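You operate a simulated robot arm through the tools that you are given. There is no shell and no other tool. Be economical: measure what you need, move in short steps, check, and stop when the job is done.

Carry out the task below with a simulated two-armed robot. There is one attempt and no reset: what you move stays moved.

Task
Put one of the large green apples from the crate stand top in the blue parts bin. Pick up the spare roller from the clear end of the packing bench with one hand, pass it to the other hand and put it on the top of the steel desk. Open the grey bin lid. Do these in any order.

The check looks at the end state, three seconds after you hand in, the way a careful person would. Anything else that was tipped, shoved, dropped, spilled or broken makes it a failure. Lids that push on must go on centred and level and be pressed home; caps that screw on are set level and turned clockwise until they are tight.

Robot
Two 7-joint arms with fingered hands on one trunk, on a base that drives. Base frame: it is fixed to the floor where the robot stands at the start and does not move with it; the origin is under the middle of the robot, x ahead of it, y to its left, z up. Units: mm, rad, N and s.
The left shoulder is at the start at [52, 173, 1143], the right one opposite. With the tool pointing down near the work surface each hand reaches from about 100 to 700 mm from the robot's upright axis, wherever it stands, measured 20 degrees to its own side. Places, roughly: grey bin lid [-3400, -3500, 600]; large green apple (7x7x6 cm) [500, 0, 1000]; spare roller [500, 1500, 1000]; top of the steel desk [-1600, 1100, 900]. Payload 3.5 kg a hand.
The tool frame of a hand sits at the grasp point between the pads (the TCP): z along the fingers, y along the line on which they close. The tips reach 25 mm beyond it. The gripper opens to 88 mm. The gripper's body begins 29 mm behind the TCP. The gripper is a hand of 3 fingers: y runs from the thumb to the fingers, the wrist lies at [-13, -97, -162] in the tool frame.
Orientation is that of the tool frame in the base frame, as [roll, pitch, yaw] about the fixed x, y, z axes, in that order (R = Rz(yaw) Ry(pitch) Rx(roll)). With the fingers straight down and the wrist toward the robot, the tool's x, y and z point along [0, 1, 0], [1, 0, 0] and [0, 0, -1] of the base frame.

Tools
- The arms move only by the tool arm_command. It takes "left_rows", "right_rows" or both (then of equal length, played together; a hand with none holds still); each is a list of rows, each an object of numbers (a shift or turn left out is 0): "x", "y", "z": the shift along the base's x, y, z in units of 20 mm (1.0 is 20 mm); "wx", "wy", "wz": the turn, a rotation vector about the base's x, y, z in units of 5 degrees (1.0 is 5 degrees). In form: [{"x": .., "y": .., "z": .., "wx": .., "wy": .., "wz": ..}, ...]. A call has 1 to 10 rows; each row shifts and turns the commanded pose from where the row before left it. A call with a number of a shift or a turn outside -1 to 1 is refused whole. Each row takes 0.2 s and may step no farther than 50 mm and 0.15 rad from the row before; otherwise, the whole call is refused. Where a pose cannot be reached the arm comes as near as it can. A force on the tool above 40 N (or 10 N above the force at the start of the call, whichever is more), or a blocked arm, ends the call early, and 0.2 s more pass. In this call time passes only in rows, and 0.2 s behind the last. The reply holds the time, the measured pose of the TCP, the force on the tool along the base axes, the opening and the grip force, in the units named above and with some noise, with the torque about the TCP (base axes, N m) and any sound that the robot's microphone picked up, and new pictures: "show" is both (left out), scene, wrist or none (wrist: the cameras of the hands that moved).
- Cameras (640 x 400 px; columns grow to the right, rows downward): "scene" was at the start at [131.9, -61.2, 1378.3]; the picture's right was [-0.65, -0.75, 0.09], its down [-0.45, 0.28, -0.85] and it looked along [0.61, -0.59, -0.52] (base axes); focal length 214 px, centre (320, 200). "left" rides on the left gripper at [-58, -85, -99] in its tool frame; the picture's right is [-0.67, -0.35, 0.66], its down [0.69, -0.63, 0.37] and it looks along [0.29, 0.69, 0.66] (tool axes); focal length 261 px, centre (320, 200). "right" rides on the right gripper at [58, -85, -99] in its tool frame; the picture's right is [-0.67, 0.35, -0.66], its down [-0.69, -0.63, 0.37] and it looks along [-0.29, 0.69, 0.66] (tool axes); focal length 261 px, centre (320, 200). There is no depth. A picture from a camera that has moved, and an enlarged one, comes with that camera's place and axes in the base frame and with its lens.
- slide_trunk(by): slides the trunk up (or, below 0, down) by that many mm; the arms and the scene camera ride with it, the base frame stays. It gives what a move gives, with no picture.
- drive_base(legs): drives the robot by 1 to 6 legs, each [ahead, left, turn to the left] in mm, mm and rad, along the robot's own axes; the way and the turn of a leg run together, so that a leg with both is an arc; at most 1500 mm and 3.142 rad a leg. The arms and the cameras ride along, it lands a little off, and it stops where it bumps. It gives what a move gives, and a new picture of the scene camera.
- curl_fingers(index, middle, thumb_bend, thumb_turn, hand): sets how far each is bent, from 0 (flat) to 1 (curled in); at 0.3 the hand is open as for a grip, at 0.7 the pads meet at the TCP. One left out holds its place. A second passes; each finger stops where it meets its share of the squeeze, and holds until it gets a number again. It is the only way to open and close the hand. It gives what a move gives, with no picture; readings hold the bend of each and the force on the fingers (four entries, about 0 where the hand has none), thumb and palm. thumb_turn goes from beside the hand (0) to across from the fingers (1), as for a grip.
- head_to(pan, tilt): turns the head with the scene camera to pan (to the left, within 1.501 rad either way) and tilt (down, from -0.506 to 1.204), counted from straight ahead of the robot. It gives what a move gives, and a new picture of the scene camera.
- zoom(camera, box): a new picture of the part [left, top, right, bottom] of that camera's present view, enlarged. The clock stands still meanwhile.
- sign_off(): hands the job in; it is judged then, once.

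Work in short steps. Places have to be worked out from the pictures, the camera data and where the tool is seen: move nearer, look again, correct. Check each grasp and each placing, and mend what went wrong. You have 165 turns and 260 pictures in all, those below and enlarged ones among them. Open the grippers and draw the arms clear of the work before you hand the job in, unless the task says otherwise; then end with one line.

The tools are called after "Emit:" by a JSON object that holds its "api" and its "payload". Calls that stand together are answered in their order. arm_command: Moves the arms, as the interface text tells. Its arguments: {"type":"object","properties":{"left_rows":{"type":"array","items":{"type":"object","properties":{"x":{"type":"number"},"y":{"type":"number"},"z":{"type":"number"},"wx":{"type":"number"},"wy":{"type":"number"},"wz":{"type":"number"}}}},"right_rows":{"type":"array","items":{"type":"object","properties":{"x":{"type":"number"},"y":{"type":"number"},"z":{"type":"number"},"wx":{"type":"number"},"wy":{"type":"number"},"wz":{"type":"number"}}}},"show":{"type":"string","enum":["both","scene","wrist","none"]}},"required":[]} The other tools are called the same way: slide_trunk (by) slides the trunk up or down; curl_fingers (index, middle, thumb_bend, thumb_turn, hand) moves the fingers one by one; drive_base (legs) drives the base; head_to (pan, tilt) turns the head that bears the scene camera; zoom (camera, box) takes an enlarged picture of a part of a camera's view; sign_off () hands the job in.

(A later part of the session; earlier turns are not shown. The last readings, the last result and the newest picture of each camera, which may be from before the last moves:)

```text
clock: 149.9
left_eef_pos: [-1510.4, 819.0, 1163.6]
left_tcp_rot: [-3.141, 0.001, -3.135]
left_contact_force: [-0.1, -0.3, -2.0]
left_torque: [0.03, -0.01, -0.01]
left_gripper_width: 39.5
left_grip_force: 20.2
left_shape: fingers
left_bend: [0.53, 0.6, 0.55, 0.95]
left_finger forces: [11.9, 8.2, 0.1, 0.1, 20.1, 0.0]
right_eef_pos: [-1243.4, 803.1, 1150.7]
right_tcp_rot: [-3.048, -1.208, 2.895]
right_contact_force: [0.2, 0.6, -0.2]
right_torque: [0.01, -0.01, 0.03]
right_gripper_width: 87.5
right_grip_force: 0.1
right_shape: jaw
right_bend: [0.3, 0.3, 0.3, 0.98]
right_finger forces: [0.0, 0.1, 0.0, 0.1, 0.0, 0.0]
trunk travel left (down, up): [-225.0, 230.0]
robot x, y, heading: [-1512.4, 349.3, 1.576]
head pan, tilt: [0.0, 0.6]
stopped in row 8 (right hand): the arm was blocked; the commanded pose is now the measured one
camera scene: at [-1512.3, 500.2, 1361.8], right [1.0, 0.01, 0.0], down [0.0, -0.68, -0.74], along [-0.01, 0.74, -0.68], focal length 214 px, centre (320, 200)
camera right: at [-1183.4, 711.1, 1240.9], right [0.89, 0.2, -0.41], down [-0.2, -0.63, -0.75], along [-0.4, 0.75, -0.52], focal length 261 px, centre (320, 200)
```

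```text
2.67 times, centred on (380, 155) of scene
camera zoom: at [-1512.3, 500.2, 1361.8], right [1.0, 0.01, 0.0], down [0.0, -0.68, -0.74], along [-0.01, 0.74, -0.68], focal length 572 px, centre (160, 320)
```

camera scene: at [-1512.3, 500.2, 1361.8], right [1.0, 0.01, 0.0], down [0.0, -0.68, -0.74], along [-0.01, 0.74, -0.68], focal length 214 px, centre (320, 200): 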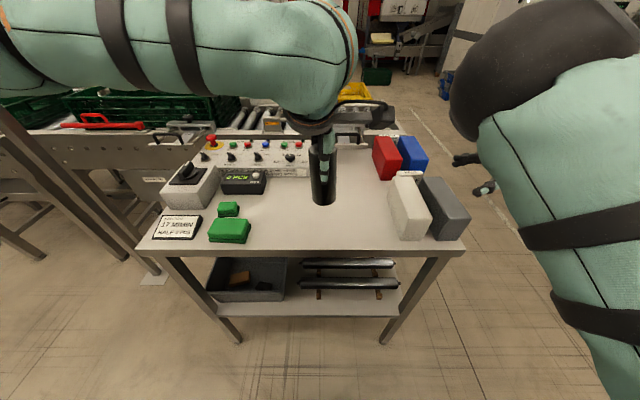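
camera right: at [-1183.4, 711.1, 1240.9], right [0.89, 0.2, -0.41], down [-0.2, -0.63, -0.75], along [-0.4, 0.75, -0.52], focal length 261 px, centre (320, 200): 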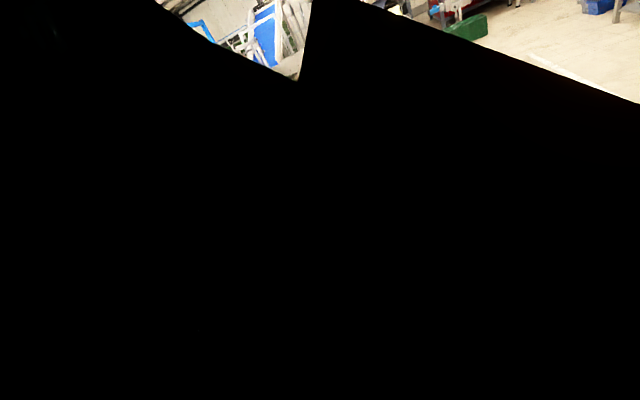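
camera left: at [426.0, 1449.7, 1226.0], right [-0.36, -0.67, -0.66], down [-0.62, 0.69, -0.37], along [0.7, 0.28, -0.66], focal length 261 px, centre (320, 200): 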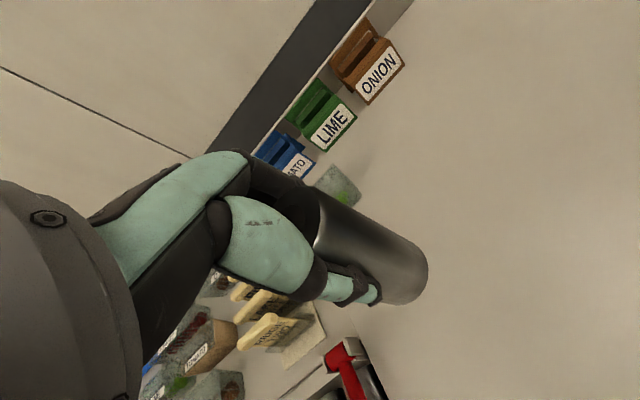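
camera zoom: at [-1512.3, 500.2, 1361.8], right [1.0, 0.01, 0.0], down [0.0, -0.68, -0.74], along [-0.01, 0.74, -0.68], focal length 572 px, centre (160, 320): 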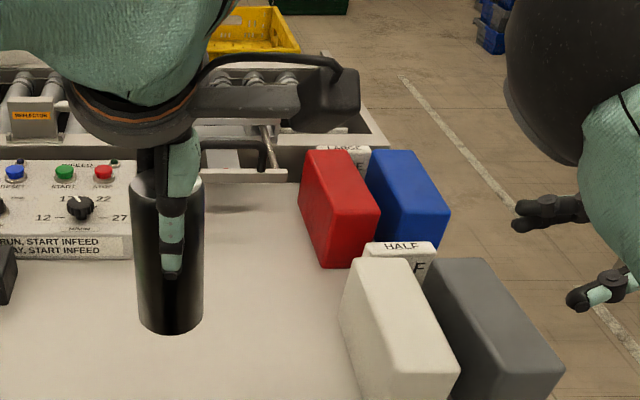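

The right forearm got blocked (the hand folds into its own upper arm). I'll use another grip: right hand pointing forward from the robot's side, and the left wrist turned aside. First I unwind the right hand.

Emit:
{"api": "arm_command", "payload": {"right_rows": [{"x": 1, "z": 0.3, "wy": -1}, {"x": 1, "z": 0.3, "wy": -1}, {"x": 1, "z": 0.3, "wy": -1}, {"x": 1, "z": 0.3, "wy": -1}, {"x": 0.5, "z": 0.3, "wy": -1}, {"wy": -1}, {"wy": -1}, {"wy": -1}, {"wy": -1}, {"wy": -1}], "show": "none"}}

Emit:
{"api": "arm_command", "payload": {"right_rows": [{"wy": -1}, {"wy": -1}, {"wy": -1}, {"wy": -0.8}], "show": "scene"}}

```text
clock: 152.1
left_eef_pos: [-1509.5, 820.3, 1163.6]
left_tcp_rot: [-3.141, -0.001, -3.135]
left_contact_force: [0.3, 0.3, -2.5]
left_torque: [0.01, 0.01, -0.01]
left_gripper_width: 39.2
left_grip_force: 20.4
left_shape: fingers
left_bend: [0.53, 0.6, 0.55, 0.95]
left_finger forces: [12.0, 8.1, 0.0, 0.0, 19.9, 0.0]
right_eef_pos: [-1156.5, 801.9, 1181.5]
right_tcp_rot: [3.038, -0.338, 3.052]
right_contact_force: [-0.2, -0.2, 0.2]
right_torque: [0.01, -0.02, 0.03]
right_gripper_width: 87.7
right_grip_force: 0.1
right_shape: jaw
right_bend: [0.3, 0.3, 0.3, 0.98]
right_finger forces: [0.0, 0.1, 0.0, 0.0, 0.1, 0.0]
trunk travel left (down, up): [-225.0, 230.0]
robot x, y, heading: [-1509.7, 347.9, 1.58]
head pan, tilt: [0.0, 0.6]
```

```text
clock: 153.1
left_eef_pos: [-1510.3, 820.3, 1164.1]
left_tcp_rot: [-3.141, 0.002, -3.133]
left_contact_force: [-0.2, 0.3, -2.1]
left_torque: [0.0, 0.01, -0.02]
left_gripper_width: 39.3
left_grip_force: 19.8
left_shape: fingers
left_bend: [0.53, 0.6, 0.55, 0.95]
left_finger forces: [11.9, 8.1, 0.0, 0.0, 20.0, 0.0]
right_eef_pos: [-1155.1, 802.8, 1179.7]
right_tcp_rot: [3.011, -0.005, 3.058]
right_contact_force: [0.3, -0.7, 0.4]
right_torque: [-0.01, -0.02, 0.01]
right_gripper_width: 87.7
right_grip_force: 0.0
right_shape: jaw
right_bend: [0.3, 0.3, 0.3, 0.98]
right_finger forces: [0.1, 0.1, 0.0, 0.0, 0.0, 0.1]
trunk travel left (down, up): [-225.0, 230.0]
robot x, y, heading: [-1508.1, 347.6, 1.581]
head pan, tilt: [0.0, 0.6]
camera scene: at [-1512.8, 500.1, 1361.8], right [1.0, 0.01, 0.0], down [0.0, -0.68, -0.74], along [-0.01, 0.74, -0.68], focal length 214 px, centre (320, 200)
```

scene: 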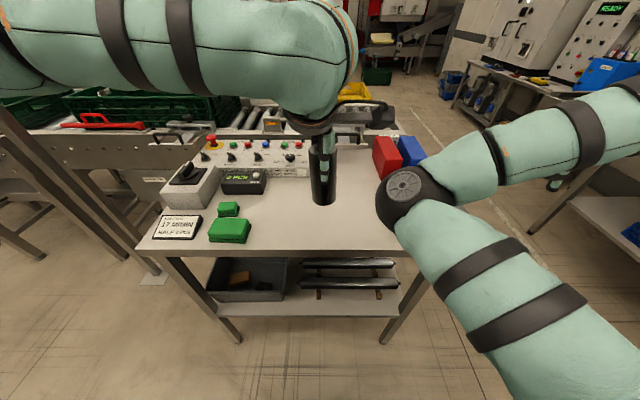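

The right arm is unwound and free. Now I turn the left wrist to the left side (carrying the roller a little forward) and the right wrist to the right side.

Emit:
{"api": "arm_command", "payload": {"left_rows": [{"y": 0.5, "wz": -1}, {"y": 0.5, "wz": -1}, {"y": 0.5, "wz": -1}, {"y": 0.5, "wz": -1}, {"y": 0.5, "wz": -1}, {"y": 0.5, "wz": -1}, {"y": 0.5, "wz": -1}, {"y": 0.5, "wz": -1}, {"wz": -1}, {"wz": -1}], "right_rows": [{"wx": -0.75, "y": -0.5}, {"wx": -0.75, "y": -0.5}, {"wz": 1, "y": -0.5}, {"wz": 1, "y": -0.5}, {"wz": 1, "y": -0.5}, {"wz": 1, "y": -0.5}, {"wz": 1}, {"wz": 1}, {"wz": 1}, {"wz": 1}], "show": "none"}}

Emit:
{"api": "arm_command", "payload": {"left_rows": [{"wz": -1}, {"wz": -1}, {"wz": -1}, {"wz": -1}, {"wz": -1}, {"wz": -1}, {"wz": -1}, {"wz": -1}, {"z": 0.01}, {"z": 0.01}], "right_rows": [{"wz": 1}, {"wz": 1}, {"wz": 1}, {"wz": 1}, {"wz": 1}, {"wz": 1}, {"wz": 1}, {"wz": 1}, {"wz": 1}, {"wz": 1}], "show": "both"}}

```text
clock: 155.5
left_eef_pos: [-1508.8, 900.5, 1163.4]
left_tcp_rot: [-3.141, 0.0, 2.274]
left_contact_force: [0.4, -0.5, -1.6]
left_torque: [0.0, 0.02, 0.0]
left_gripper_width: 39.1
left_grip_force: 19.7
left_shape: fingers
left_bend: [0.53, 0.6, 0.55, 0.95]
left_finger forces: [11.9, 8.3, 0.0, 0.0, 19.9, 0.0]
right_eef_pos: [-1142.0, 740.1, 1156.6]
right_tcp_rot: [-3.084, -0.037, -2.566]
right_contact_force: [-0.9, -0.4, -0.9]
right_torque: [0.02, -0.01, 0.01]
right_gripper_width: 87.5
right_grip_force: 0.1
right_shape: jaw
right_bend: [0.3, 0.3, 0.3, 0.98]
right_finger forces: [0.1, 0.0, 0.0, 0.0, 0.0, 0.1]
trunk travel left (down, up): [-225.0, 230.0]
robot x, y, heading: [-1504.5, 346.7, 1.574]
head pan, tilt: [0.0, 0.6]
stopped in row 10 (right hand): the arm was blocked; the commanded pose is now the measured one
```

```text
clock: 157.7
left_eef_pos: [-1509.3, 900.3, 1164.7]
left_tcp_rot: [3.141, 0.0, 1.575]
left_contact_force: [0.2, 0.3, -1.4]
left_torque: [0.02, -0.02, 0.0]
left_gripper_width: 39.2
left_grip_force: 20.1
left_shape: fingers
left_bend: [0.53, 0.6, 0.55, 0.95]
left_finger forces: [11.9, 8.2, 0.0, 0.0, 19.7, 0.0]
right_eef_pos: [-1144.6, 739.8, 1156.4]
right_tcp_rot: [-3.083, -0.035, -1.689]
right_contact_force: [0.1, 0.6, 0.2]
right_torque: [0.0, -0.01, -0.02]
right_gripper_width: 87.6
right_grip_force: 0.0
right_shape: jaw
right_bend: [0.3, 0.3, 0.3, 0.98]
right_finger forces: [0.1, 0.0, 0.0, 0.0, 0.0, 0.0]
trunk travel left (down, up): [-225.0, 230.0]
robot x, y, heading: [-1509.1, 349.8, 1.577]
head pan, tilt: [0.0, 0.6]
camera scene: at [-1512.5, 500.0, 1361.8], right [1.0, 0.01, 0.0], down [0.0, -0.68, -0.74], along [-0.01, 0.74, -0.68], focal length 214 px, centre (320, 200)
camera right: at [-1070.8, 677.4, 1261.7], right [-0.3, 0.73, 0.61], down [0.72, 0.59, -0.35], along [-0.62, 0.33, -0.71], focal length 261 px, centre (320, 200)
camera left: at [-1595.0, 842.1, 1263.7], right [-0.35, -0.67, -0.66], down [-0.63, 0.68, -0.37], along [0.69, 0.29, -0.66], focal length 261 px, centre (320, 200)
```

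scene: 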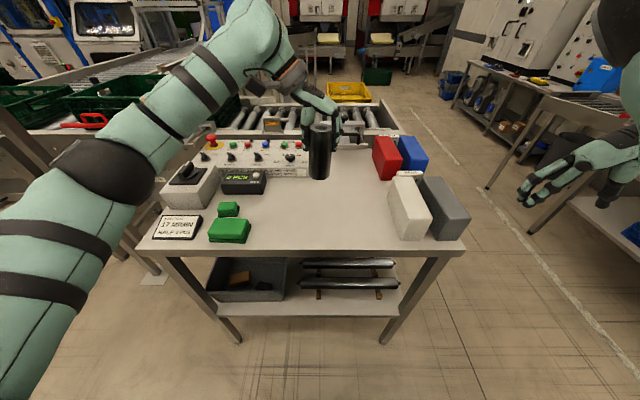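
right: 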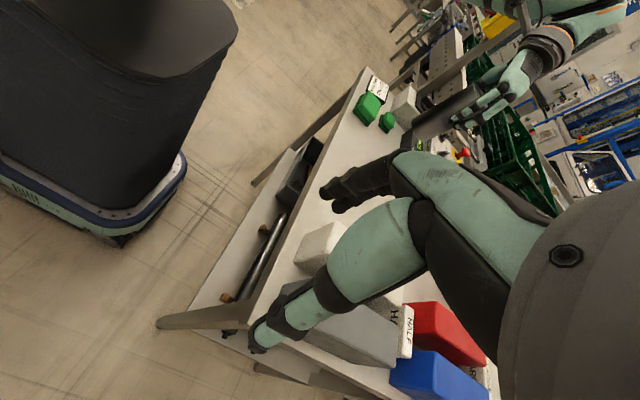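
left: 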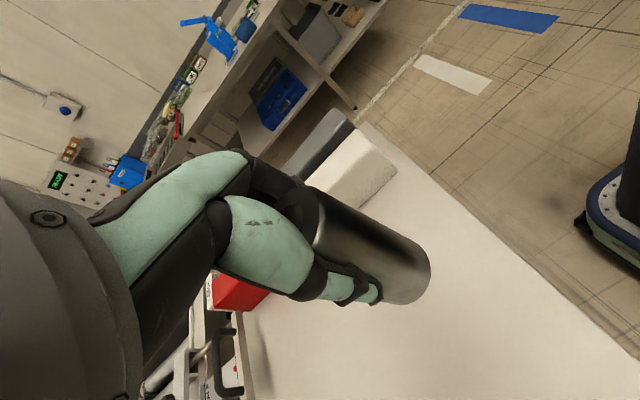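

Left is set: closing axis lateral, roller's robot-facing side is free. Now I pitch the right hand up to point forward while moving it in front of the roller.

Emit:
{"api": "arm_command", "payload": {"right_rows": [{"x": -1, "y": 0.2, "wx": 1, "wz": 0.4}, {"x": -1, "y": 0.2, "wx": 1, "wz": 0.4}, {"x": -1, "y": 0.2, "wx": 1, "wz": 0.4}, {"x": -1, "y": 0.2, "wx": 1}, {"x": -1, "y": 0.2, "wx": 1}, {"x": -1, "y": 0.2, "wx": 1}, {"x": -1, "y": 0.2, "wx": 1}, {"x": -1, "y": 0.2, "wx": 1}, {"x": -1, "y": 0.2, "wx": 1}, {"x": -1, "y": 0.2, "wx": 1}], "show": "both"}}

```text
clock: 159.1
left_eef_pos: [-1510.2, 899.1, 1163.0]
left_tcp_rot: [3.14, 0.0, 1.576]
left_contact_force: [-0.2, 0.8, -2.4]
left_torque: [0.02, 0.0, 0.0]
left_gripper_width: 39.3
left_grip_force: 20.2
left_shape: fingers
left_bend: [0.53, 0.6, 0.55, 0.95]
left_finger forces: [12.0, 8.2, 0.0, 0.0, 19.7, 0.1]
right_eef_pos: [-1219.3, 756.6, 1160.1]
right_tcp_rot: [3.017, 0.464, -1.772]
right_contact_force: [0.0, -0.6, 0.3]
right_torque: [0.01, 0.01, 0.04]
right_gripper_width: 87.8
right_grip_force: 0.1
right_shape: jaw
right_bend: [0.3, 0.3, 0.3, 0.98]
right_finger forces: [0.0, 0.0, 0.1, 0.0, 0.0, 0.0]
trunk travel left (down, up): [-225.0, 230.0]
robot x, y, heading: [-1507.8, 346.7, 1.579]
head pan, tilt: [0.0, 0.6]
stopped in row 6 (right hand): the arm was blocked; the commanded pose is now the measured one
camera scene: at [-1512.7, 499.7, 1361.9], right [1.0, 0.01, 0.0], down [0.0, -0.67, -0.74], along [-0.01, 0.74, -0.67], focal length 214 px, centre (320, 200)
camera right: at [-1140.6, 649.2, 1212.4], right [-0.2, 0.34, 0.92], down [0.73, 0.68, -0.09], along [-0.65, 0.65, -0.38], focal length 261 px, centre (320, 200)
```

scene: 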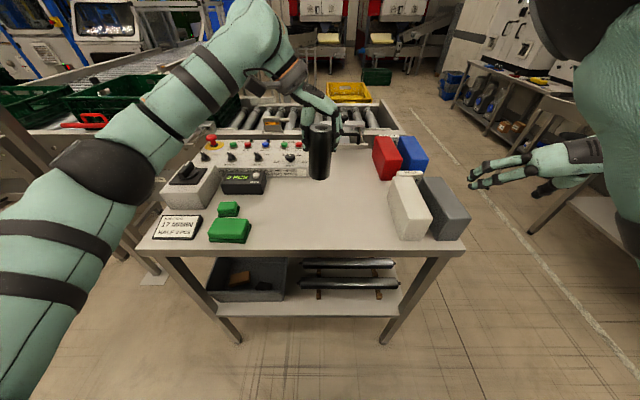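
right: 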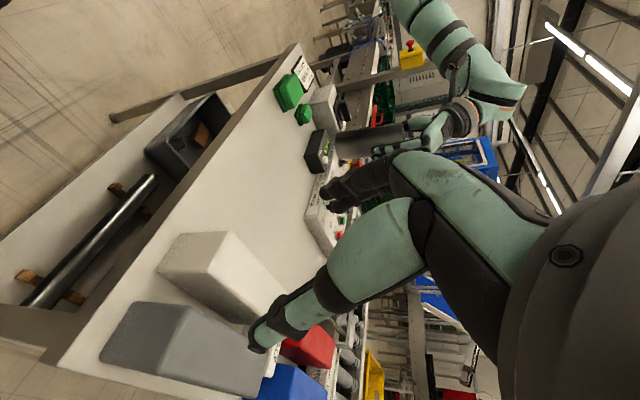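

The folded arm blocks near the body, so I extend the right arm ahead first, then continue pitching.

Emit:
{"api": "arm_command", "payload": {"right_rows": [{"y": 1}, {"y": 1}, {"y": 1}, {"y": 1}, {"y": 1, "wx": 1}, {"y": 1, "wx": 1}, {"wx": 1, "wz": 0.5}, {"wx": 1, "wz": 0.5}, {"wx": 1}, {"wx": 1}], "show": "both"}}

```text
clock: 161.3
left_eef_pos: [-1509.3, 899.6, 1164.9]
left_tcp_rot: [-3.141, 0.0, 1.576]
left_contact_force: [-0.2, 0.4, -1.3]
left_torque: [0.0, 0.0, 0.0]
left_gripper_width: 39.4
left_grip_force: 19.7
left_shape: fingers
left_bend: [0.53, 0.6, 0.55, 0.95]
left_finger forces: [11.9, 8.2, 0.1, 0.0, 19.6, 0.0]
right_eef_pos: [-1219.1, 878.0, 1159.7]
right_tcp_rot: [2.885, 0.977, -1.768]
right_contact_force: [0.5, -0.8, 1.1]
right_torque: [0.0, -0.01, 0.01]
right_gripper_width: 87.6
right_grip_force: 0.1
right_shape: jaw
right_bend: [0.3, 0.3, 0.3, 0.98]
right_finger forces: [0.1, 0.0, 0.1, 0.0, 0.0, 0.0]
trunk travel left (down, up): [-225.0, 230.0]
robot x, y, heading: [-1508.6, 348.2, 1.576]
head pan, tilt: [0.0, 0.6]
camera scene: at [-1512.5, 500.0, 1361.8], right [1.0, 0.01, 0.0], down [0.0, -0.68, -0.74], along [-0.01, 0.74, -0.68], focal length 214 px, centre (320, 200)
camera right: at [-1131.2, 764.5, 1152.3], right [-0.21, -0.18, 0.96], down [0.67, 0.69, 0.28], along [-0.72, 0.7, -0.02], focal length 261 px, centre (320, 200)
```

scene: 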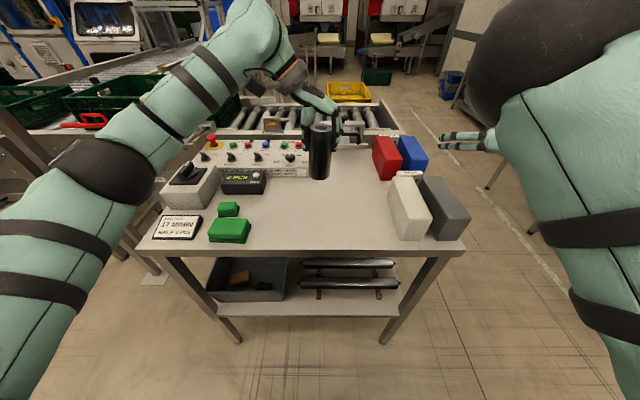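
right: 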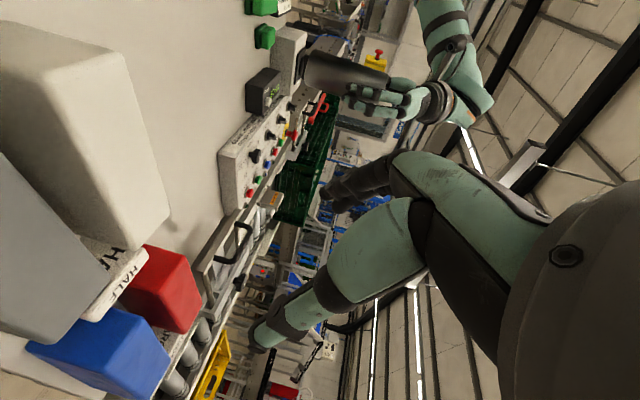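

The right hand now points forward, 33° down, slightly rolled. I level it to about 20° and move the roller further ahead to give the right arm more room.

Emit:
{"api": "arm_command", "payload": {"left_rows": [{"y": 1}, {"y": 1}, {"y": 1}, {"y": 0.5}], "right_rows": [{"wy": -0.8, "wx": 0.6}, {"wy": -0.8, "wx": 0.7}, {"wx": 0.7, "x": -1}, {"wx": 0.6, "x": -1}], "show": "none"}}

Emit:
{"api": "arm_command", "payload": {"right_rows": [{"x": -1}, {"x": -1}, {"x": -1}, {"x": -1}, {"x": -1}, {"x": -1}], "show": "both"}}

```text
clock: 162.3
left_eef_pos: [-1509.4, 959.3, 1165.7]
left_tcp_rot: [3.141, 0.0, 1.575]
left_contact_force: [-0.1, -0.4, -2.0]
left_torque: [-0.03, -0.04, -0.04]
left_gripper_width: 39.3
left_grip_force: 20.2
left_shape: fingers
left_bend: [0.53, 0.6, 0.55, 0.95]
left_finger forces: [12.1, 8.1, 0.0, 0.0, 19.7, 0.1]
left hand out of reach, approached as far as the arm can: row 4
right_eef_pos: [-1190.4, 870.5, 1165.7]
right_tcp_rot: [2.819, 1.205, -1.992]
right_contact_force: [0.3, -0.8, -0.4]
right_torque: [0.01, 0.01, 0.0]
right_gripper_width: 87.7
right_grip_force: 0.0
right_shape: jaw
right_bend: [0.3, 0.3, 0.3, 0.98]
right_finger forces: [0.0, 0.0, 0.0, 0.0, 0.0, 0.0]
trunk travel left (down, up): [-225.0, 230.0]
robot x, y, heading: [-1505.1, 346.8, 1.58]
head pan, tilt: [0.0, 0.6]
stopped in row 4 (right hand): the arm was blocked; the commanded pose is now the measured one
```

```text
clock: 162.9
left_eef_pos: [-1509.6, 959.6, 1164.4]
left_tcp_rot: [-3.139, -0.001, 1.576]
left_contact_force: [0.0, 0.2, -2.5]
left_torque: [0.02, -0.03, 0.02]
left_gripper_width: 39.4
left_grip_force: 20.1
left_shape: fingers
left_bend: [0.53, 0.6, 0.55, 0.95]
left_finger forces: [12.1, 8.1, 0.1, 0.1, 19.9, 0.0]
right_eef_pos: [-1170.3, 861.0, 1174.4]
right_tcp_rot: [2.482, 1.164, -2.444]
right_contact_force: [0.4, 0.3, 0.3]
right_torque: [0.02, 0.04, 0.0]
right_gripper_width: 87.6
right_grip_force: 0.0
right_shape: jaw
right_bend: [0.3, 0.3, 0.3, 0.98]
right_finger forces: [0.0, 0.0, 0.0, 0.0, 0.0, 0.0]
trunk travel left (down, up): [-225.0, 230.0]
robot x, y, heading: [-1509.3, 350.2, 1.581]
head pan, tilt: [0.0, 0.6]
stopped in row 3 (right hand): the arm was blocked; the commanded pose is now the measured one
camera scene: at [-1512.4, 500.1, 1361.8], right [1.0, 0.01, 0.0], down [0.0, -0.68, -0.74], along [-0.01, 0.74, -0.68], focal length 214 px, centre (320, 200)
camera right: at [-1124.4, 732.2, 1131.5], right [-0.23, -0.36, 0.91], down [0.86, 0.36, 0.36], along [-0.46, 0.86, 0.22], focal length 261 px, centre (320, 200)
```

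scene: 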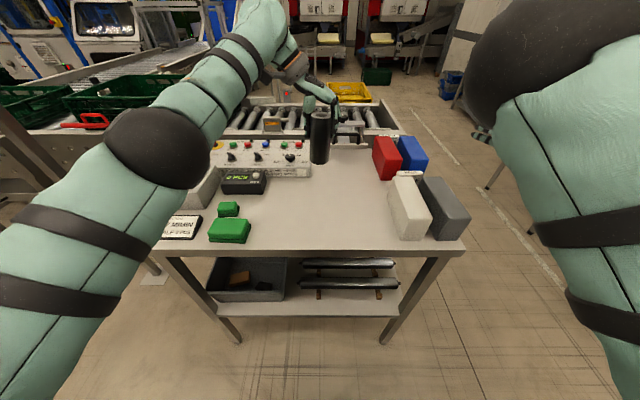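
right: 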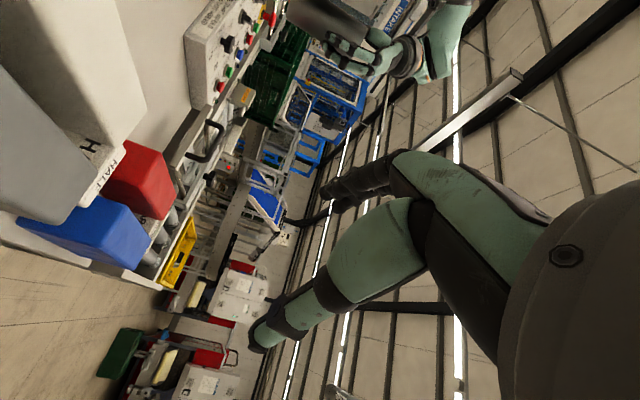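

The right arm's joints stop it in that posture. The first posture (pointing left, closing along y) worked up to ~60° further to the right, so I'll hand over there instead; I unwind the right hand first and turn the left wrist back.

Emit:
{"api": "arm_command", "payload": {"left_rows": [{"y": -1, "wz": 1}, {"y": -1, "wz": 1}, {"y": -1, "wz": 1}, {"y": -1, "wz": 1}, {"y": -1, "wz": 1}, {"y": -0.5, "wz": 1}, {"wz": 1}, {"wz": 1}, {"wz": 1}, {"wz": 1}], "right_rows": [{"wx": -1}, {"wx": -1}, {"wx": -1}, {"wx": -1}, {"wx": -1}, {"wx": -1}, {"wx": -1}, {"wx": -1}, {"wx": -1}, {"wx": -1}], "show": "none"}}

Emit:
{"api": "arm_command", "payload": {"left_rows": [{"wz": 1}, {"wz": 1}, {"wz": 1}, {"wz": 1}, {"wz": 1}, {"wz": 1}, {"wz": 1}, {"wz": 1}], "right_rows": [{"wx": -1}, {"wx": -1}, {"wx": -1}, {"wx": -1}, {"x": 0.01}, {"x": 0.01}, {"x": 0.01}, {"x": 0.01}], "show": "scene"}}

```text
clock: 165.1
left_eef_pos: [-1509.8, 848.6, 1166.3]
left_tcp_rot: [-3.139, 0.0, 2.447]
left_contact_force: [0.0, 0.0, -1.7]
left_torque: [0.04, -0.05, 0.0]
left_gripper_width: 39.2
left_grip_force: 20.0
left_shape: fingers
left_bend: [0.53, 0.6, 0.55, 0.95]
left_finger forces: [12.0, 8.2, 0.0, 0.0, 19.4, 0.0]
right_eef_pos: [-1173.1, 860.2, 1176.2]
right_tcp_rot: [-3.108, 0.405, -1.904]
right_contact_force: [0.3, 0.2, 0.1]
right_torque: [0.02, -0.03, 0.03]
right_gripper_width: 87.8
right_grip_force: 0.0
right_shape: jaw
right_bend: [0.3, 0.3, 0.3, 0.98]
right_finger forces: [0.0, 0.1, 0.0, 0.0, 0.1, 0.1]
trunk travel left (down, up): [-225.0, 230.0]
robot x, y, heading: [-1508.1, 349.2, 1.58]
head pan, tilt: [0.0, 0.6]
```

```text
clock: 166.9
left_eef_pos: [-1510.0, 848.3, 1165.6]
left_tcp_rot: [3.141, 0.0, -3.137]
left_contact_force: [-0.6, 0.6, -1.8]
left_torque: [0.02, 0.01, 0.02]
left_gripper_width: 39.1
left_grip_force: 19.1
left_shape: fingers
left_bend: [0.53, 0.6, 0.55, 0.95]
left_finger forces: [12.0, 8.2, 0.0, 0.0, 19.4, 0.1]
right_eef_pos: [-1171.4, 860.4, 1176.0]
right_tcp_rot: [-2.999, 0.073, -1.878]
right_contact_force: [0.6, -0.4, 0.2]
right_torque: [-0.03, 0.01, 0.0]
right_gripper_width: 87.5
right_grip_force: 0.1
right_shape: jaw
right_bend: [0.3, 0.3, 0.3, 0.98]
right_finger forces: [0.1, 0.1, 0.0, 0.0, 0.0, 0.0]
trunk travel left (down, up): [-225.0, 230.0]
robot x, y, heading: [-1506.0, 348.4, 1.578]
head pan, tilt: [0.0, 0.6]
camera scene: at [-1512.1, 499.7, 1361.9], right [1.0, 0.01, 0.0], down [0.0, -0.67, -0.74], along [-0.01, 0.74, -0.67], focal length 214 px, centre (320, 200)
```

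scene: 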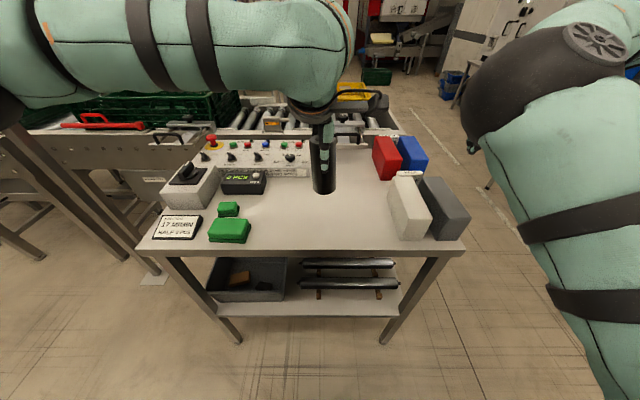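

Left is back with its wrist toward the robot. I turn the right hand yaw back by 72°.

Emit:
{"api": "arm_command", "payload": {"right_rows": [{"wz": -1, "y": -0.3}, {"wz": -1, "y": -0.3}, {"wz": -1, "y": -0.3}, {"wz": -1, "y": -0.3}, {"wz": -1, "y": -0.3}, {"wz": -1}, {"wz": -1}, {"wz": -1}, {"wz": -1}, {"wz": -1}], "show": "none"}}

Emit:
{"api": "arm_command", "payload": {"right_rows": [{"wz": -1}, {"wz": -1}, {"wz": -1}, {"wz": -1}, {"wz": -0.4, "wx": 0.8}, {"wx": 0.8, "wy": 1}, {"wy": 1}, {"wy": 1}, {"wy": 1}, {"wy": 1}], "show": "scene"}}

```text
clock: 169.1
left_eef_pos: [-1509.1, 849.8, 1164.9]
left_tcp_rot: [-3.14, -0.003, -3.139]
left_contact_force: [-0.7, -0.9, -2.6]
left_torque: [0.01, -0.02, 0.05]
left_gripper_width: 39.1
left_grip_force: 19.4
left_shape: fingers
left_bend: [0.53, 0.6, 0.55, 0.95]
left_finger forces: [12.0, 8.1, 0.0, 0.0, 19.2, 0.0]
right_eef_pos: [-1171.6, 830.3, 1175.6]
right_tcp_rot: [-2.996, 0.074, -2.753]
right_contact_force: [-0.8, 1.2, 0.3]
right_torque: [0.02, 0.01, -0.01]
right_gripper_width: 87.6
right_grip_force: 0.1
right_shape: jaw
right_bend: [0.3, 0.3, 0.3, 0.98]
right_finger forces: [0.0, 0.0, 0.0, 0.1, 0.0, 0.1]
trunk travel left (down, up): [-225.0, 230.0]
robot x, y, heading: [-1506.1, 350.8, 1.581]
head pan, tilt: [0.0, 0.6]
```

```text
clock: 171.3
left_eef_pos: [-1509.9, 848.2, 1166.3]
left_tcp_rot: [3.141, 0.0, -3.138]
left_contact_force: [0.0, -0.7, -2.7]
left_torque: [0.01, 0.01, -0.04]
left_gripper_width: 39.4
left_grip_force: 19.4
left_shape: fingers
left_bend: [0.53, 0.6, 0.55, 0.95]
left_finger forces: [11.8, 8.3, 0.0, 0.0, 19.3, 0.0]
right_eef_pos: [-1172.6, 830.5, 1174.7]
right_tcp_rot: [-3.137, -0.363, 3.141]
right_contact_force: [0.4, -0.2, -0.5]
right_torque: [0.01, -0.03, 0.0]
right_gripper_width: 87.8
right_grip_force: 0.1
right_shape: jaw
right_bend: [0.3, 0.3, 0.3, 0.98]
right_finger forces: [0.1, 0.0, 0.0, 0.0, 0.1, 0.1]
trunk travel left (down, up): [-225.0, 230.0]
robot x, y, heading: [-1508.9, 345.7, 1.577]
head pan, tilt: [0.0, 0.6]
camera scene: at [-1512.3, 499.9, 1361.9], right [1.0, 0.01, 0.0], down [0.0, -0.68, -0.74], along [-0.01, 0.74, -0.68], focal length 214 px, centre (320, 200)
```

scene: 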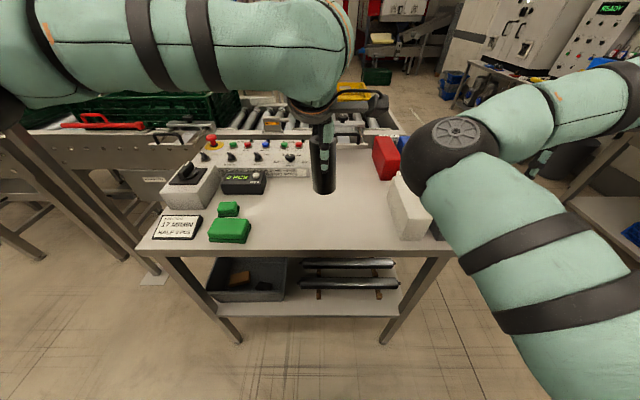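

The right hand is aligned (21° tilt, pointing left). I tilt to ~55° and shift it a bit inward; the left hand tilts the roller 20° toward it.

Emit:
{"api": "arm_command", "payload": {"left_rows": [{"wy": -1}, {"wy": -1}, {"wy": -1}, {"wy": -1}, {"x": 0.5}, {"x": 0.5}, {"x": 0.5}, {"x": 0.5}, {"x": 0.5}, {"x": 0.5}], "right_rows": [{"wy": 1}, {"wy": 1}, {"wy": 1}, {"wy": 1}, {"wy": 1}, {"wy": 1}, {"wy": 0.8, "x": -0.5}, {"x": -0.5}, {"x": -0.5}, {"x": -0.5}], "show": "both"}}

```text
clock: 173.5
left_eef_pos: [-1448.6, 849.1, 1163.9]
left_tcp_rot: [-3.139, 0.348, -3.137]
left_contact_force: [-1.0, 0.0, -1.7]
left_torque: [0.01, 0.04, 0.0]
left_gripper_width: 39.1
left_grip_force: 20.2
left_shape: fingers
left_bend: [0.53, 0.6, 0.55, 0.95]
left_finger forces: [11.9, 8.2, 0.0, 0.1, 19.2, 0.1]
right_eef_pos: [-1212.1, 830.1, 1175.3]
right_tcp_rot: [-3.134, -0.955, 3.138]
right_contact_force: [0.4, -0.3, 0.0]
right_torque: [-0.04, 0.01, 0.01]
right_gripper_width: 87.7
right_grip_force: 0.1
right_shape: jaw
right_bend: [0.3, 0.3, 0.3, 0.98]
right_finger forces: [0.0, 0.0, 0.0, 0.0, 0.0, 0.0]
trunk travel left (down, up): [-225.0, 230.0]
robot x, y, heading: [-1508.3, 350.1, 1.578]
head pan, tilt: [0.0, 0.6]
camera scene: at [-1512.6, 500.0, 1361.8], right [1.0, 0.01, 0.0], down [0.0, -0.68, -0.74], along [-0.01, 0.74, -0.68], focal length 214 px, centre (320, 200)
camera right: at [-1163.4, 745.7, 1279.4], right [0.92, 0.35, -0.17], down [0.1, -0.63, -0.77], along [-0.38, 0.69, -0.62], focal length 261 px, centre (320, 200)
camera left: at [-1429.8, 764.5, 1277.7], right [0.85, -0.35, -0.39], down [-0.52, -0.63, -0.58], along [-0.04, 0.69, -0.72], focal length 261 px, centre (320, 200)
```

scene: 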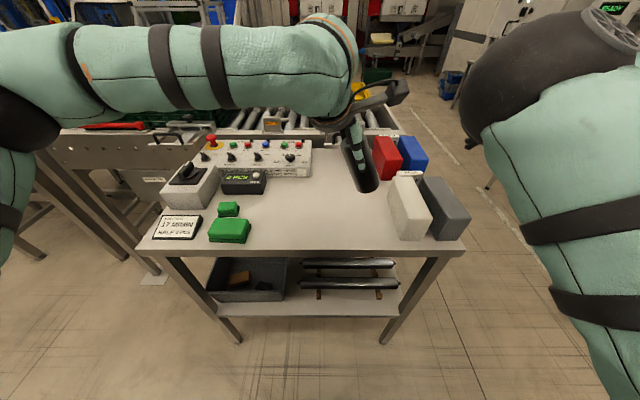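
right: 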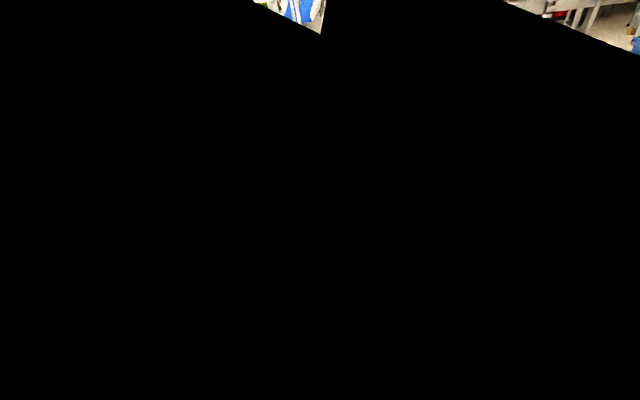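
left: 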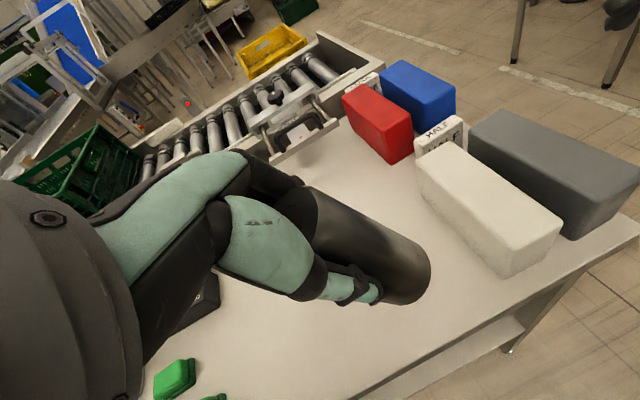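

The right arm is in an elbow-in posture that folds on itself. I'll untilt it, move the left hand aside to the left, and bring the right hand to the centre line in tool-down pose to swing its elbow outward.

Emit:
{"api": "arm_command", "payload": {"left_rows": [{"x": -1, "wy": 1}, {"x": -1, "wy": 1}, {"x": -1, "wy": 1}, {"x": -1, "wy": 1}, {"x": -1}, {"x": -1}, {"x": -1}, {"x": -1}, {"x": -1}, {"x": -1}], "right_rows": [{"x": 0.5, "wy": -1}, {"x": 0.5, "wy": -1}, {"wy": -1}, {"wy": -1}, {"wy": -1}, {"wy": -1}, {"wy": -1}, {"wy": -1}, {"wy": -1}, {"wy": -1}], "show": "none"}}

Emit:
{"api": "arm_command", "payload": {"right_rows": [{"y": 1, "wy": -0.9}, {"y": 1}, {"y": 1}, {"y": 0.5, "x": -1}, {"x": -1}, {"x": -1}, {"x": -1}, {"x": -1}, {"x": -1}, {"x": -1}], "show": "scene"}}

```text
clock: 175.7
left_eef_pos: [-1650.6, 850.8, 1165.2]
left_tcp_rot: [-3.14, 0.0, -3.138]
left_contact_force: [-0.4, 1.0, -1.7]
left_torque: [0.01, 0.0, -0.03]
left_gripper_width: 39.5
left_grip_force: 19.7
left_shape: fingers
left_bend: [0.53, 0.61, 0.55, 0.95]
left_finger forces: [11.9, 8.2, 0.1, 0.1, 19.1, 0.0]
right_eef_pos: [-1194.0, 830.3, 1175.5]
right_tcp_rot: [-3.137, -0.078, 3.142]
right_contact_force: [0.8, -1.1, -0.3]
right_torque: [0.04, 0.0, 0.02]
right_gripper_width: 87.7
right_grip_force: 0.2
right_shape: jaw
right_bend: [0.3, 0.3, 0.3, 0.98]
right_finger forces: [0.0, 0.0, 0.0, 0.1, 0.0, 0.0]
trunk travel left (down, up): [-225.0, 230.0]
robot x, y, heading: [-1506.8, 350.4, 1.575]
head pan, tilt: [0.0, 0.6]
```

```text
clock: 177.9
left_eef_pos: [-1649.6, 849.0, 1166.4]
left_tcp_rot: [-3.139, 0.002, -3.138]
left_contact_force: [0.4, -0.1, -2.5]
left_torque: [-0.03, -0.02, 0.02]
left_gripper_width: 39.1
left_grip_force: 19.1
left_shape: fingers
left_bend: [0.53, 0.61, 0.55, 0.95]
left_finger forces: [11.9, 8.2, 0.0, 0.1, 19.1, 0.0]
right_eef_pos: [-1335.0, 899.9, 1176.2]
right_tcp_rot: [-3.138, -0.004, 3.141]
right_contact_force: [-0.6, 0.5, -0.1]
right_torque: [-0.02, 0.0, 0.0]
right_gripper_width: 87.6
right_grip_force: 0.1
right_shape: jaw
right_bend: [0.3, 0.3, 0.3, 0.98]
right_finger forces: [0.0, 0.0, 0.1, 0.1, 0.0, 0.0]
trunk travel left (down, up): [-225.0, 230.0]
robot x, y, heading: [-1507.4, 351.3, 1.577]
head pan, tilt: [0.0, 0.6]
camera scene: at [-1513.4, 499.9, 1361.9], right [1.0, 0.01, 0.0], down [0.01, -0.68, -0.74], along [0.0, 0.74, -0.68], focal length 214 px, centre (320, 200)
```

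scene: 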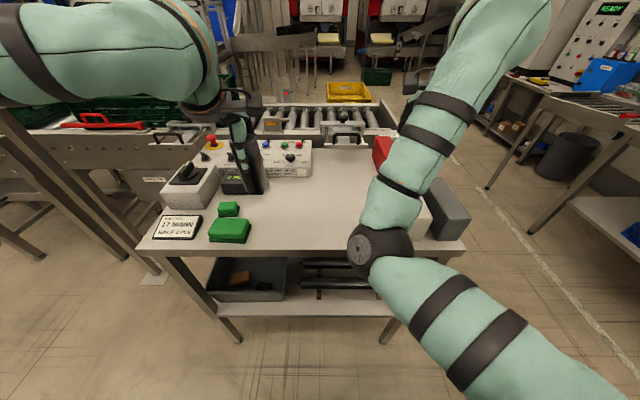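

The right elbow is low and inside. I bring the right hand fully to the centre (left hand moves further left), then yaw it so the elbow swings outward as the left arm's did.

Emit:
{"api": "arm_command", "payload": {"left_rows": [{"x": -1}, {"x": -1}, {"x": -1}, {"x": -1}, {"x": -1}, {"x": -1}, {"x": -1}, {"x": -0.01}, {"x": -0.01}, {"x": -0.01}], "right_rows": [{"x": -0.9}, {"x": -0.9}, {"x": -0.9}, {"x": -0.9}, {"x": -0.9}, {"x": -0.9}, {"x": -0.9}, {"x": -0.9}, {"x": -0.9}, {"x": -0.9}], "show": "none"}}

Emit:
{"api": "arm_command", "payload": {"right_rows": [{"wz": 1}, {"wz": 1}, {"wz": 1}, {"wz": 1}, {"wz": 1}, {"wz": 1}, {"wz": 1}, {"wz": 1}, {"wz": 1}, {"wz": 1}], "show": "scene"}}

```text
clock: 180.1
left_eef_pos: [-1790.0, 848.1, 1165.3]
left_tcp_rot: [-3.141, 0.0, -3.138]
left_contact_force: [0.5, -0.4, -1.8]
left_torque: [0.01, 0.02, 0.0]
left_gripper_width: 39.1
left_grip_force: 20.0
left_shape: fingers
left_bend: [0.53, 0.61, 0.55, 0.95]
left_finger forces: [11.9, 8.2, 0.1, 0.1, 18.9, 0.0]
right_eef_pos: [-1505.5, 905.4, 1176.5]
right_tcp_rot: [-3.14, 0.0, 3.122]
right_contact_force: [0.0, 0.8, -0.6]
right_torque: [0.0, -0.04, -0.01]
right_gripper_width: 87.8
right_grip_force: 0.0
right_shape: jaw
right_bend: [0.3, 0.3, 0.3, 0.98]
right_finger forces: [0.0, 0.1, 0.0, 0.1, 0.0, 0.1]
trunk travel left (down, up): [-225.0, 230.0]
robot x, y, heading: [-1506.0, 350.8, 1.577]
head pan, tilt: [0.0, 0.6]
```

```text
clock: 182.5
left_eef_pos: [-1790.7, 848.7, 1164.3]
left_tcp_rot: [-3.14, 0.0, -3.138]
left_contact_force: [0.3, 0.0, -2.2]
left_torque: [0.03, 0.0, -0.02]
left_gripper_width: 39.3
left_grip_force: 19.8
left_shape: fingers
left_bend: [0.53, 0.61, 0.55, 0.95]
left_finger forces: [12.0, 8.3, 0.0, 0.0, 19.0, 0.0]
right_eef_pos: [-1453.2, 927.8, 1181.7]
right_tcp_rot: [3.139, 0.017, -2.393]
right_contact_force: [-0.1, 0.3, -0.9]
right_torque: [0.02, 0.03, -0.01]
right_gripper_width: 87.5
right_grip_force: 0.1
right_shape: jaw
right_bend: [0.3, 0.3, 0.3, 0.98]
right_finger forces: [0.0, 0.0, 0.0, 0.0, 0.1, 0.0]
trunk travel left (down, up): [-225.0, 230.0]
robot x, y, heading: [-1506.1, 347.4, 1.577]
head pan, tilt: [0.0, 0.6]
stopped in row 10 (right hand): the arm was blocked; the commanded pose is now the measured one
camera scene: at [-1512.9, 500.0, 1361.8], right [1.0, 0.01, 0.0], down [0.0, -0.68, -0.74], along [-0.01, 0.74, -0.68], focal length 214 px, centre (320, 200)
```

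scene: 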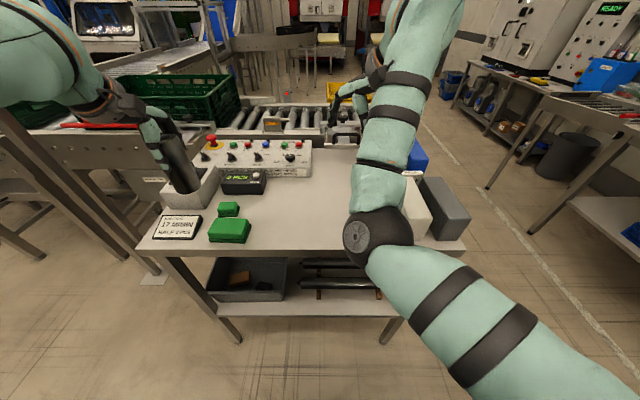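

The right elbow stays inside. New plan: the left hand sets the roller upright on the desk's clear middle, regrips its lower part from the left side (its elbow is outward), lifts it, and the right hand, tool-down, takes the top from it. First I move the right hand out of the way.

Emit:
{"api": "arm_command", "payload": {"right_rows": [{"wz": -1, "x": 1}, {"wz": -1, "x": 1}, {"wz": -1, "x": 1}, {"wz": -1, "x": 1}, {"wz": -1, "x": 1}, {"wz": -1, "x": 1}, {"wz": -1, "x": 1}, {"wz": -1, "x": 1}, {"wz": -0.6, "x": 1, "z": 0.5}, {"x": 1, "z": 0.5}], "show": "none"}}

Emit:
{"api": "arm_command", "payload": {"left_rows": [{"x": 1, "y": 0.5}, {"x": 1, "y": 0.5}, {"x": 1, "y": 0.5}, {"x": 1, "y": 0.5}, {"x": 1, "y": 0.5}, {"x": 1, "y": 0.5}, {"x": 1, "y": 0.5}, {"x": 1, "y": 0.5}, {"x": 1}, {"x": 1}], "right_rows": [{"x": 1}, {"x": 1}, {"x": 1}, {"x": 0.01}, {"x": 0.01}, {"x": 0.01}, {"x": 0.01}, {"x": 0.01}, {"x": 0.01}, {"x": 0.01}], "show": "scene"}}

```text
clock: 184.7
left_eef_pos: [-1789.0, 849.1, 1164.2]
left_tcp_rot: [-3.14, -0.003, -3.138]
left_contact_force: [0.9, 0.4, -1.6]
left_torque: [0.03, 0.01, 0.01]
left_gripper_width: 39.0
left_grip_force: 19.5
left_shape: fingers
left_bend: [0.53, 0.61, 0.55, 0.95]
left_finger forces: [11.9, 8.2, 0.0, 0.0, 19.0, 0.0]
right_eef_pos: [-1257.7, 926.1, 1203.3]
right_tcp_rot: [3.142, 0.017, -3.131]
right_contact_force: [0.3, 0.5, 0.3]
right_torque: [0.0, 0.0, 0.01]
right_gripper_width: 87.6
right_grip_force: 0.0
right_shape: jaw
right_bend: [0.3, 0.3, 0.3, 0.98]
right_finger forces: [0.0, 0.0, 0.1, 0.1, 0.1, 0.0]
trunk travel left (down, up): [-225.0, 230.0]
robot x, y, heading: [-1505.4, 349.3, 1.574]
head pan, tilt: [0.0, 0.6]
```

```text
clock: 186.9
left_eef_pos: [-1587.9, 929.5, 1165.7]
left_tcp_rot: [-3.14, -0.003, -3.14]
left_contact_force: [0.7, 0.0, -1.9]
left_torque: [0.04, 0.0, 0.0]
left_gripper_width: 39.2
left_grip_force: 19.6
left_shape: fingers
left_bend: [0.53, 0.61, 0.55, 0.95]
left_finger forces: [11.8, 8.1, 0.1, 0.0, 19.0, 0.0]
right_eef_pos: [-1195.9, 926.1, 1202.3]
right_tcp_rot: [3.14, 0.018, -3.131]
right_contact_force: [0.8, -0.4, 0.4]
right_torque: [0.02, -0.01, 0.0]
right_gripper_width: 87.5
right_grip_force: 0.0
right_shape: jaw
right_bend: [0.3, 0.3, 0.3, 0.98]
right_finger forces: [0.1, 0.1, 0.0, 0.0, 0.0, 0.0]
trunk travel left (down, up): [-225.0, 230.0]
robot x, y, heading: [-1503.2, 349.4, 1.577]
head pan, tilt: [0.0, 0.6]
camera scene: at [-1511.7, 500.2, 1361.8], right [1.0, 0.01, 0.0], down [0.0, -0.68, -0.74], along [-0.01, 0.74, -0.68], focal length 214 px, centre (320, 200)
```

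scene: 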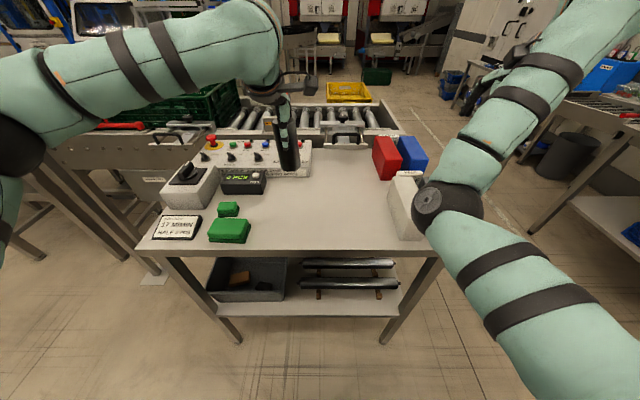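

Right hand is aside. I bring the roller over the clear centre (-1500, 950) and lower it most of the way.

Emit:
{"api": "arm_command", "payload": {"left_rows": [{"x": 1, "y": 0.25}, {"x": 1, "y": 0.25}, {"x": 1, "y": 0.25}, {"x": 1, "y": 0.25}, {"x": 0.4, "z": -1}, {"z": -1}, {"z": -1}, {"z": -1}, {"z": -1}, {"z": -1}], "show": "both"}}

Emit:
{"api": "zoom", "payload": {"camera": "scene", "box": [240, 110, 400, 260]}}

```text
clock: 189.1
left_eef_pos: [-1503.1, 950.0, 1046.1]
left_tcp_rot: [3.142, -0.004, -3.138]
left_contact_force: [-0.1, -0.5, -2.5]
left_torque: [0.01, 0.04, -0.02]
left_gripper_width: 38.9
left_grip_force: 19.4
left_shape: fingers
left_bend: [0.53, 0.61, 0.55, 0.95]
left_finger forces: [11.7, 8.3, 0.0, 0.0, 18.8, 0.0]
right_eef_pos: [-1198.1, 926.4, 1203.4]
right_tcp_rot: [3.139, 0.017, -3.131]
right_contact_force: [-0.7, -0.6, -0.8]
right_torque: [-0.02, 0.01, 0.02]
right_gripper_width: 87.6
right_grip_force: 0.0
right_shape: jaw
right_bend: [0.3, 0.3, 0.3, 0.98]
right_finger forces: [0.0, 0.0, 0.1, 0.0, 0.0, 0.0]
trunk travel left (down, up): [-225.0, 230.0]
robot x, y, heading: [-1509.2, 348.9, 1.58]
head pan, tilt: [0.0, 0.6]
camera scene: at [-1512.6, 500.5, 1361.8], right [1.0, 0.01, 0.0], down [0.0, -0.68, -0.74], along [-0.01, 0.74, -0.68], focal length 214 px, centre (320, 200)
camera left: at [-1445.2, 865.8, 1145.1], right [0.67, -0.35, -0.66], down [-0.68, -0.63, -0.36], along [-0.29, 0.69, -0.66], focal length 261 px, centre (320, 200)
```

scene: 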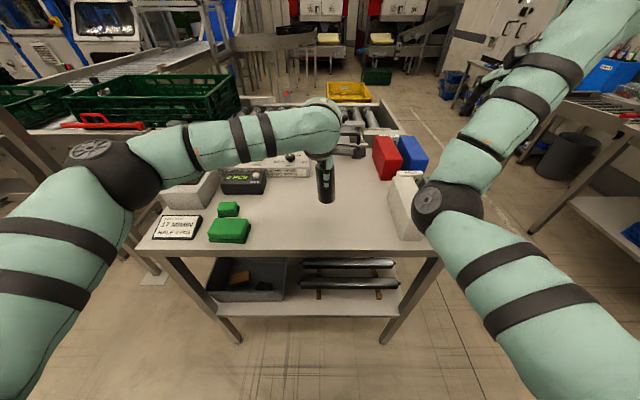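
left: 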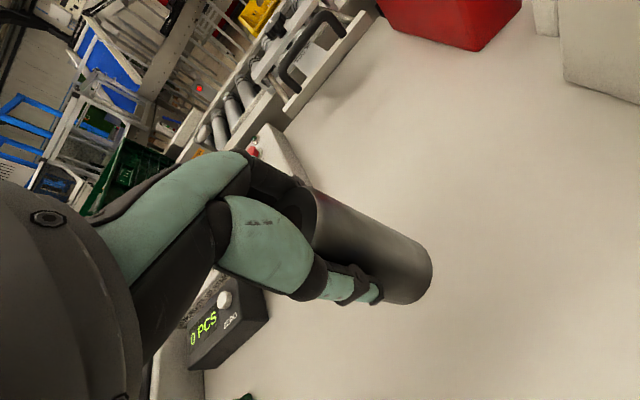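

```text
2.67 times, centred on (320, 185) of scene
camera zoom: at [-1512.6, 500.5, 1361.8], right [1.0, 0.01, 0.0], down [0.0, -0.68, -0.74], along [-0.01, 0.74, -0.68], focal length 572 px, centre (320, 240)
```

zoom: 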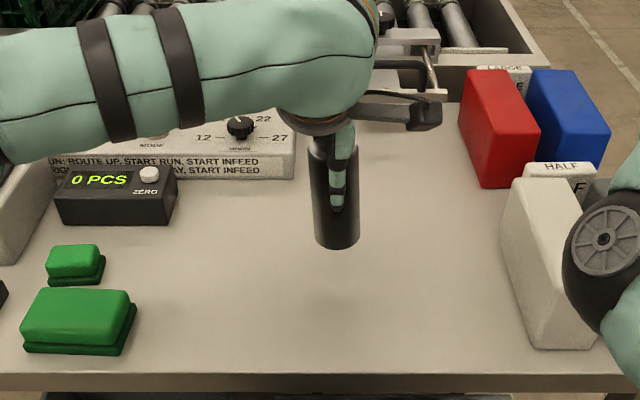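

Bottom is at about z 956 and the desk is lower. I keep lowering in small steps watching the force.

Emit:
{"api": "arm_command", "payload": {"left_rows": [{"z": -1}, {"z": -1}, {"z": -1}, {"z": -0.5}, {"z": -0.25}], "show": "scene"}}

Emit:
{"api": "zoom", "payload": {"camera": "scene", "box": [240, 130, 400, 230]}}

```text
clock: 190.3
left_eef_pos: [-1499.5, 945.8, 974.8]
left_tcp_rot: [3.135, 0.001, -3.139]
left_contact_force: [4.0, -1.4, 36.5]
left_torque: [0.32, 0.07, 0.03]
left_gripper_width: 38.8
left_grip_force: 26.8
left_shape: fingers
left_bend: [0.52, 0.6, 0.58, 0.95]
left_finger forces: [16.4, 9.7, 0.0, 0.1, 28.0, 0.0]
right_eef_pos: [-1197.9, 922.0, 1206.4]
right_tcp_rot: [3.138, 0.017, -3.131]
right_contact_force: [0.1, 0.4, 0.2]
right_torque: [-0.01, 0.01, 0.0]
right_gripper_width: 87.7
right_grip_force: 0.0
right_shape: jaw
right_bend: [0.3, 0.3, 0.3, 0.98]
right_finger forces: [0.1, 0.0, 0.0, 0.1, 0.1, 0.0]
trunk travel left (down, up): [-225.0, 230.0]
robot x, y, heading: [-1509.9, 344.1, 1.577]
head pan, tilt: [0.0, 0.6]
camera scene: at [-1512.6, 494.9, 1362.8], right [1.0, 0.01, 0.0], down [0.0, -0.67, -0.74], along [-0.01, 0.74, -0.67], focal length 214 px, centre (320, 200)
```

scene: 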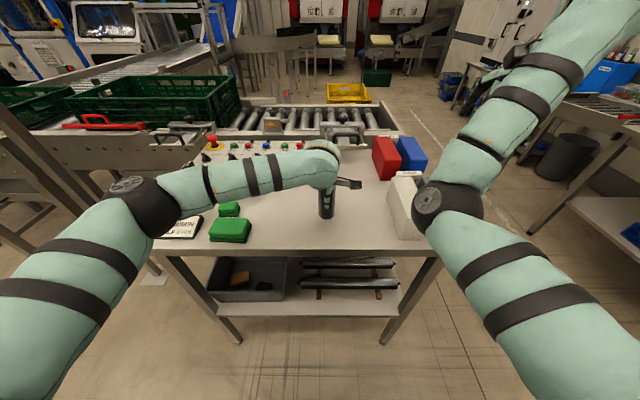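

```text
4.00 times, centred on (320, 180) of scene
camera zoom: at [-1512.6, 494.9, 1362.8], right [1.0, 0.01, 0.0], down [0.0, -0.67, -0.74], along [-0.01, 0.74, -0.67], focal length 858 px, centre (320, 280)
```

zoom: 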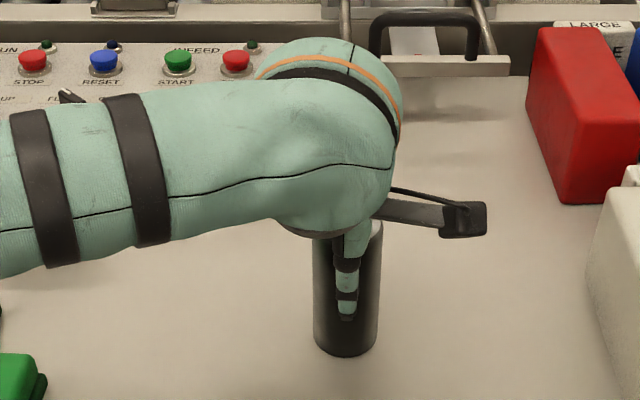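

The roller has touched the desk (36 N). I ease up a few mm, then check the force before releasing.

Emit:
{"api": "arm_command", "payload": {"left_rows": [{"z": 0.3}], "show": "none"}}

```text
clock: 190.7
left_eef_pos: [-1501.3, 947.1, 975.1]
left_tcp_rot: [-3.139, -0.001, -3.14]
left_contact_force: [2.8, -0.6, 16.4]
left_torque: [0.21, 0.01, -0.06]
left_gripper_width: 38.5
left_grip_force: 24.8
left_shape: fingers
left_bend: [0.52, 0.6, 0.58, 0.95]
left_finger forces: [15.7, 8.4, 0.0, 0.0, 25.4, 0.1]
right_eef_pos: [-1197.8, 923.5, 1203.8]
right_tcp_rot: [3.138, 0.018, -3.132]
right_contact_force: [-0.5, 0.7, -0.3]
right_torque: [0.0, -0.04, 0.02]
right_gripper_width: 87.7
right_grip_force: 0.0
right_shape: jaw
right_bend: [0.3, 0.3, 0.3, 0.98]
right_finger forces: [0.0, 0.0, 0.1, 0.0, 0.1, 0.0]
trunk travel left (down, up): [-225.0, 230.0]
robot x, y, heading: [-1508.1, 346.5, 1.577]
head pan, tilt: [0.0, 0.6]
```

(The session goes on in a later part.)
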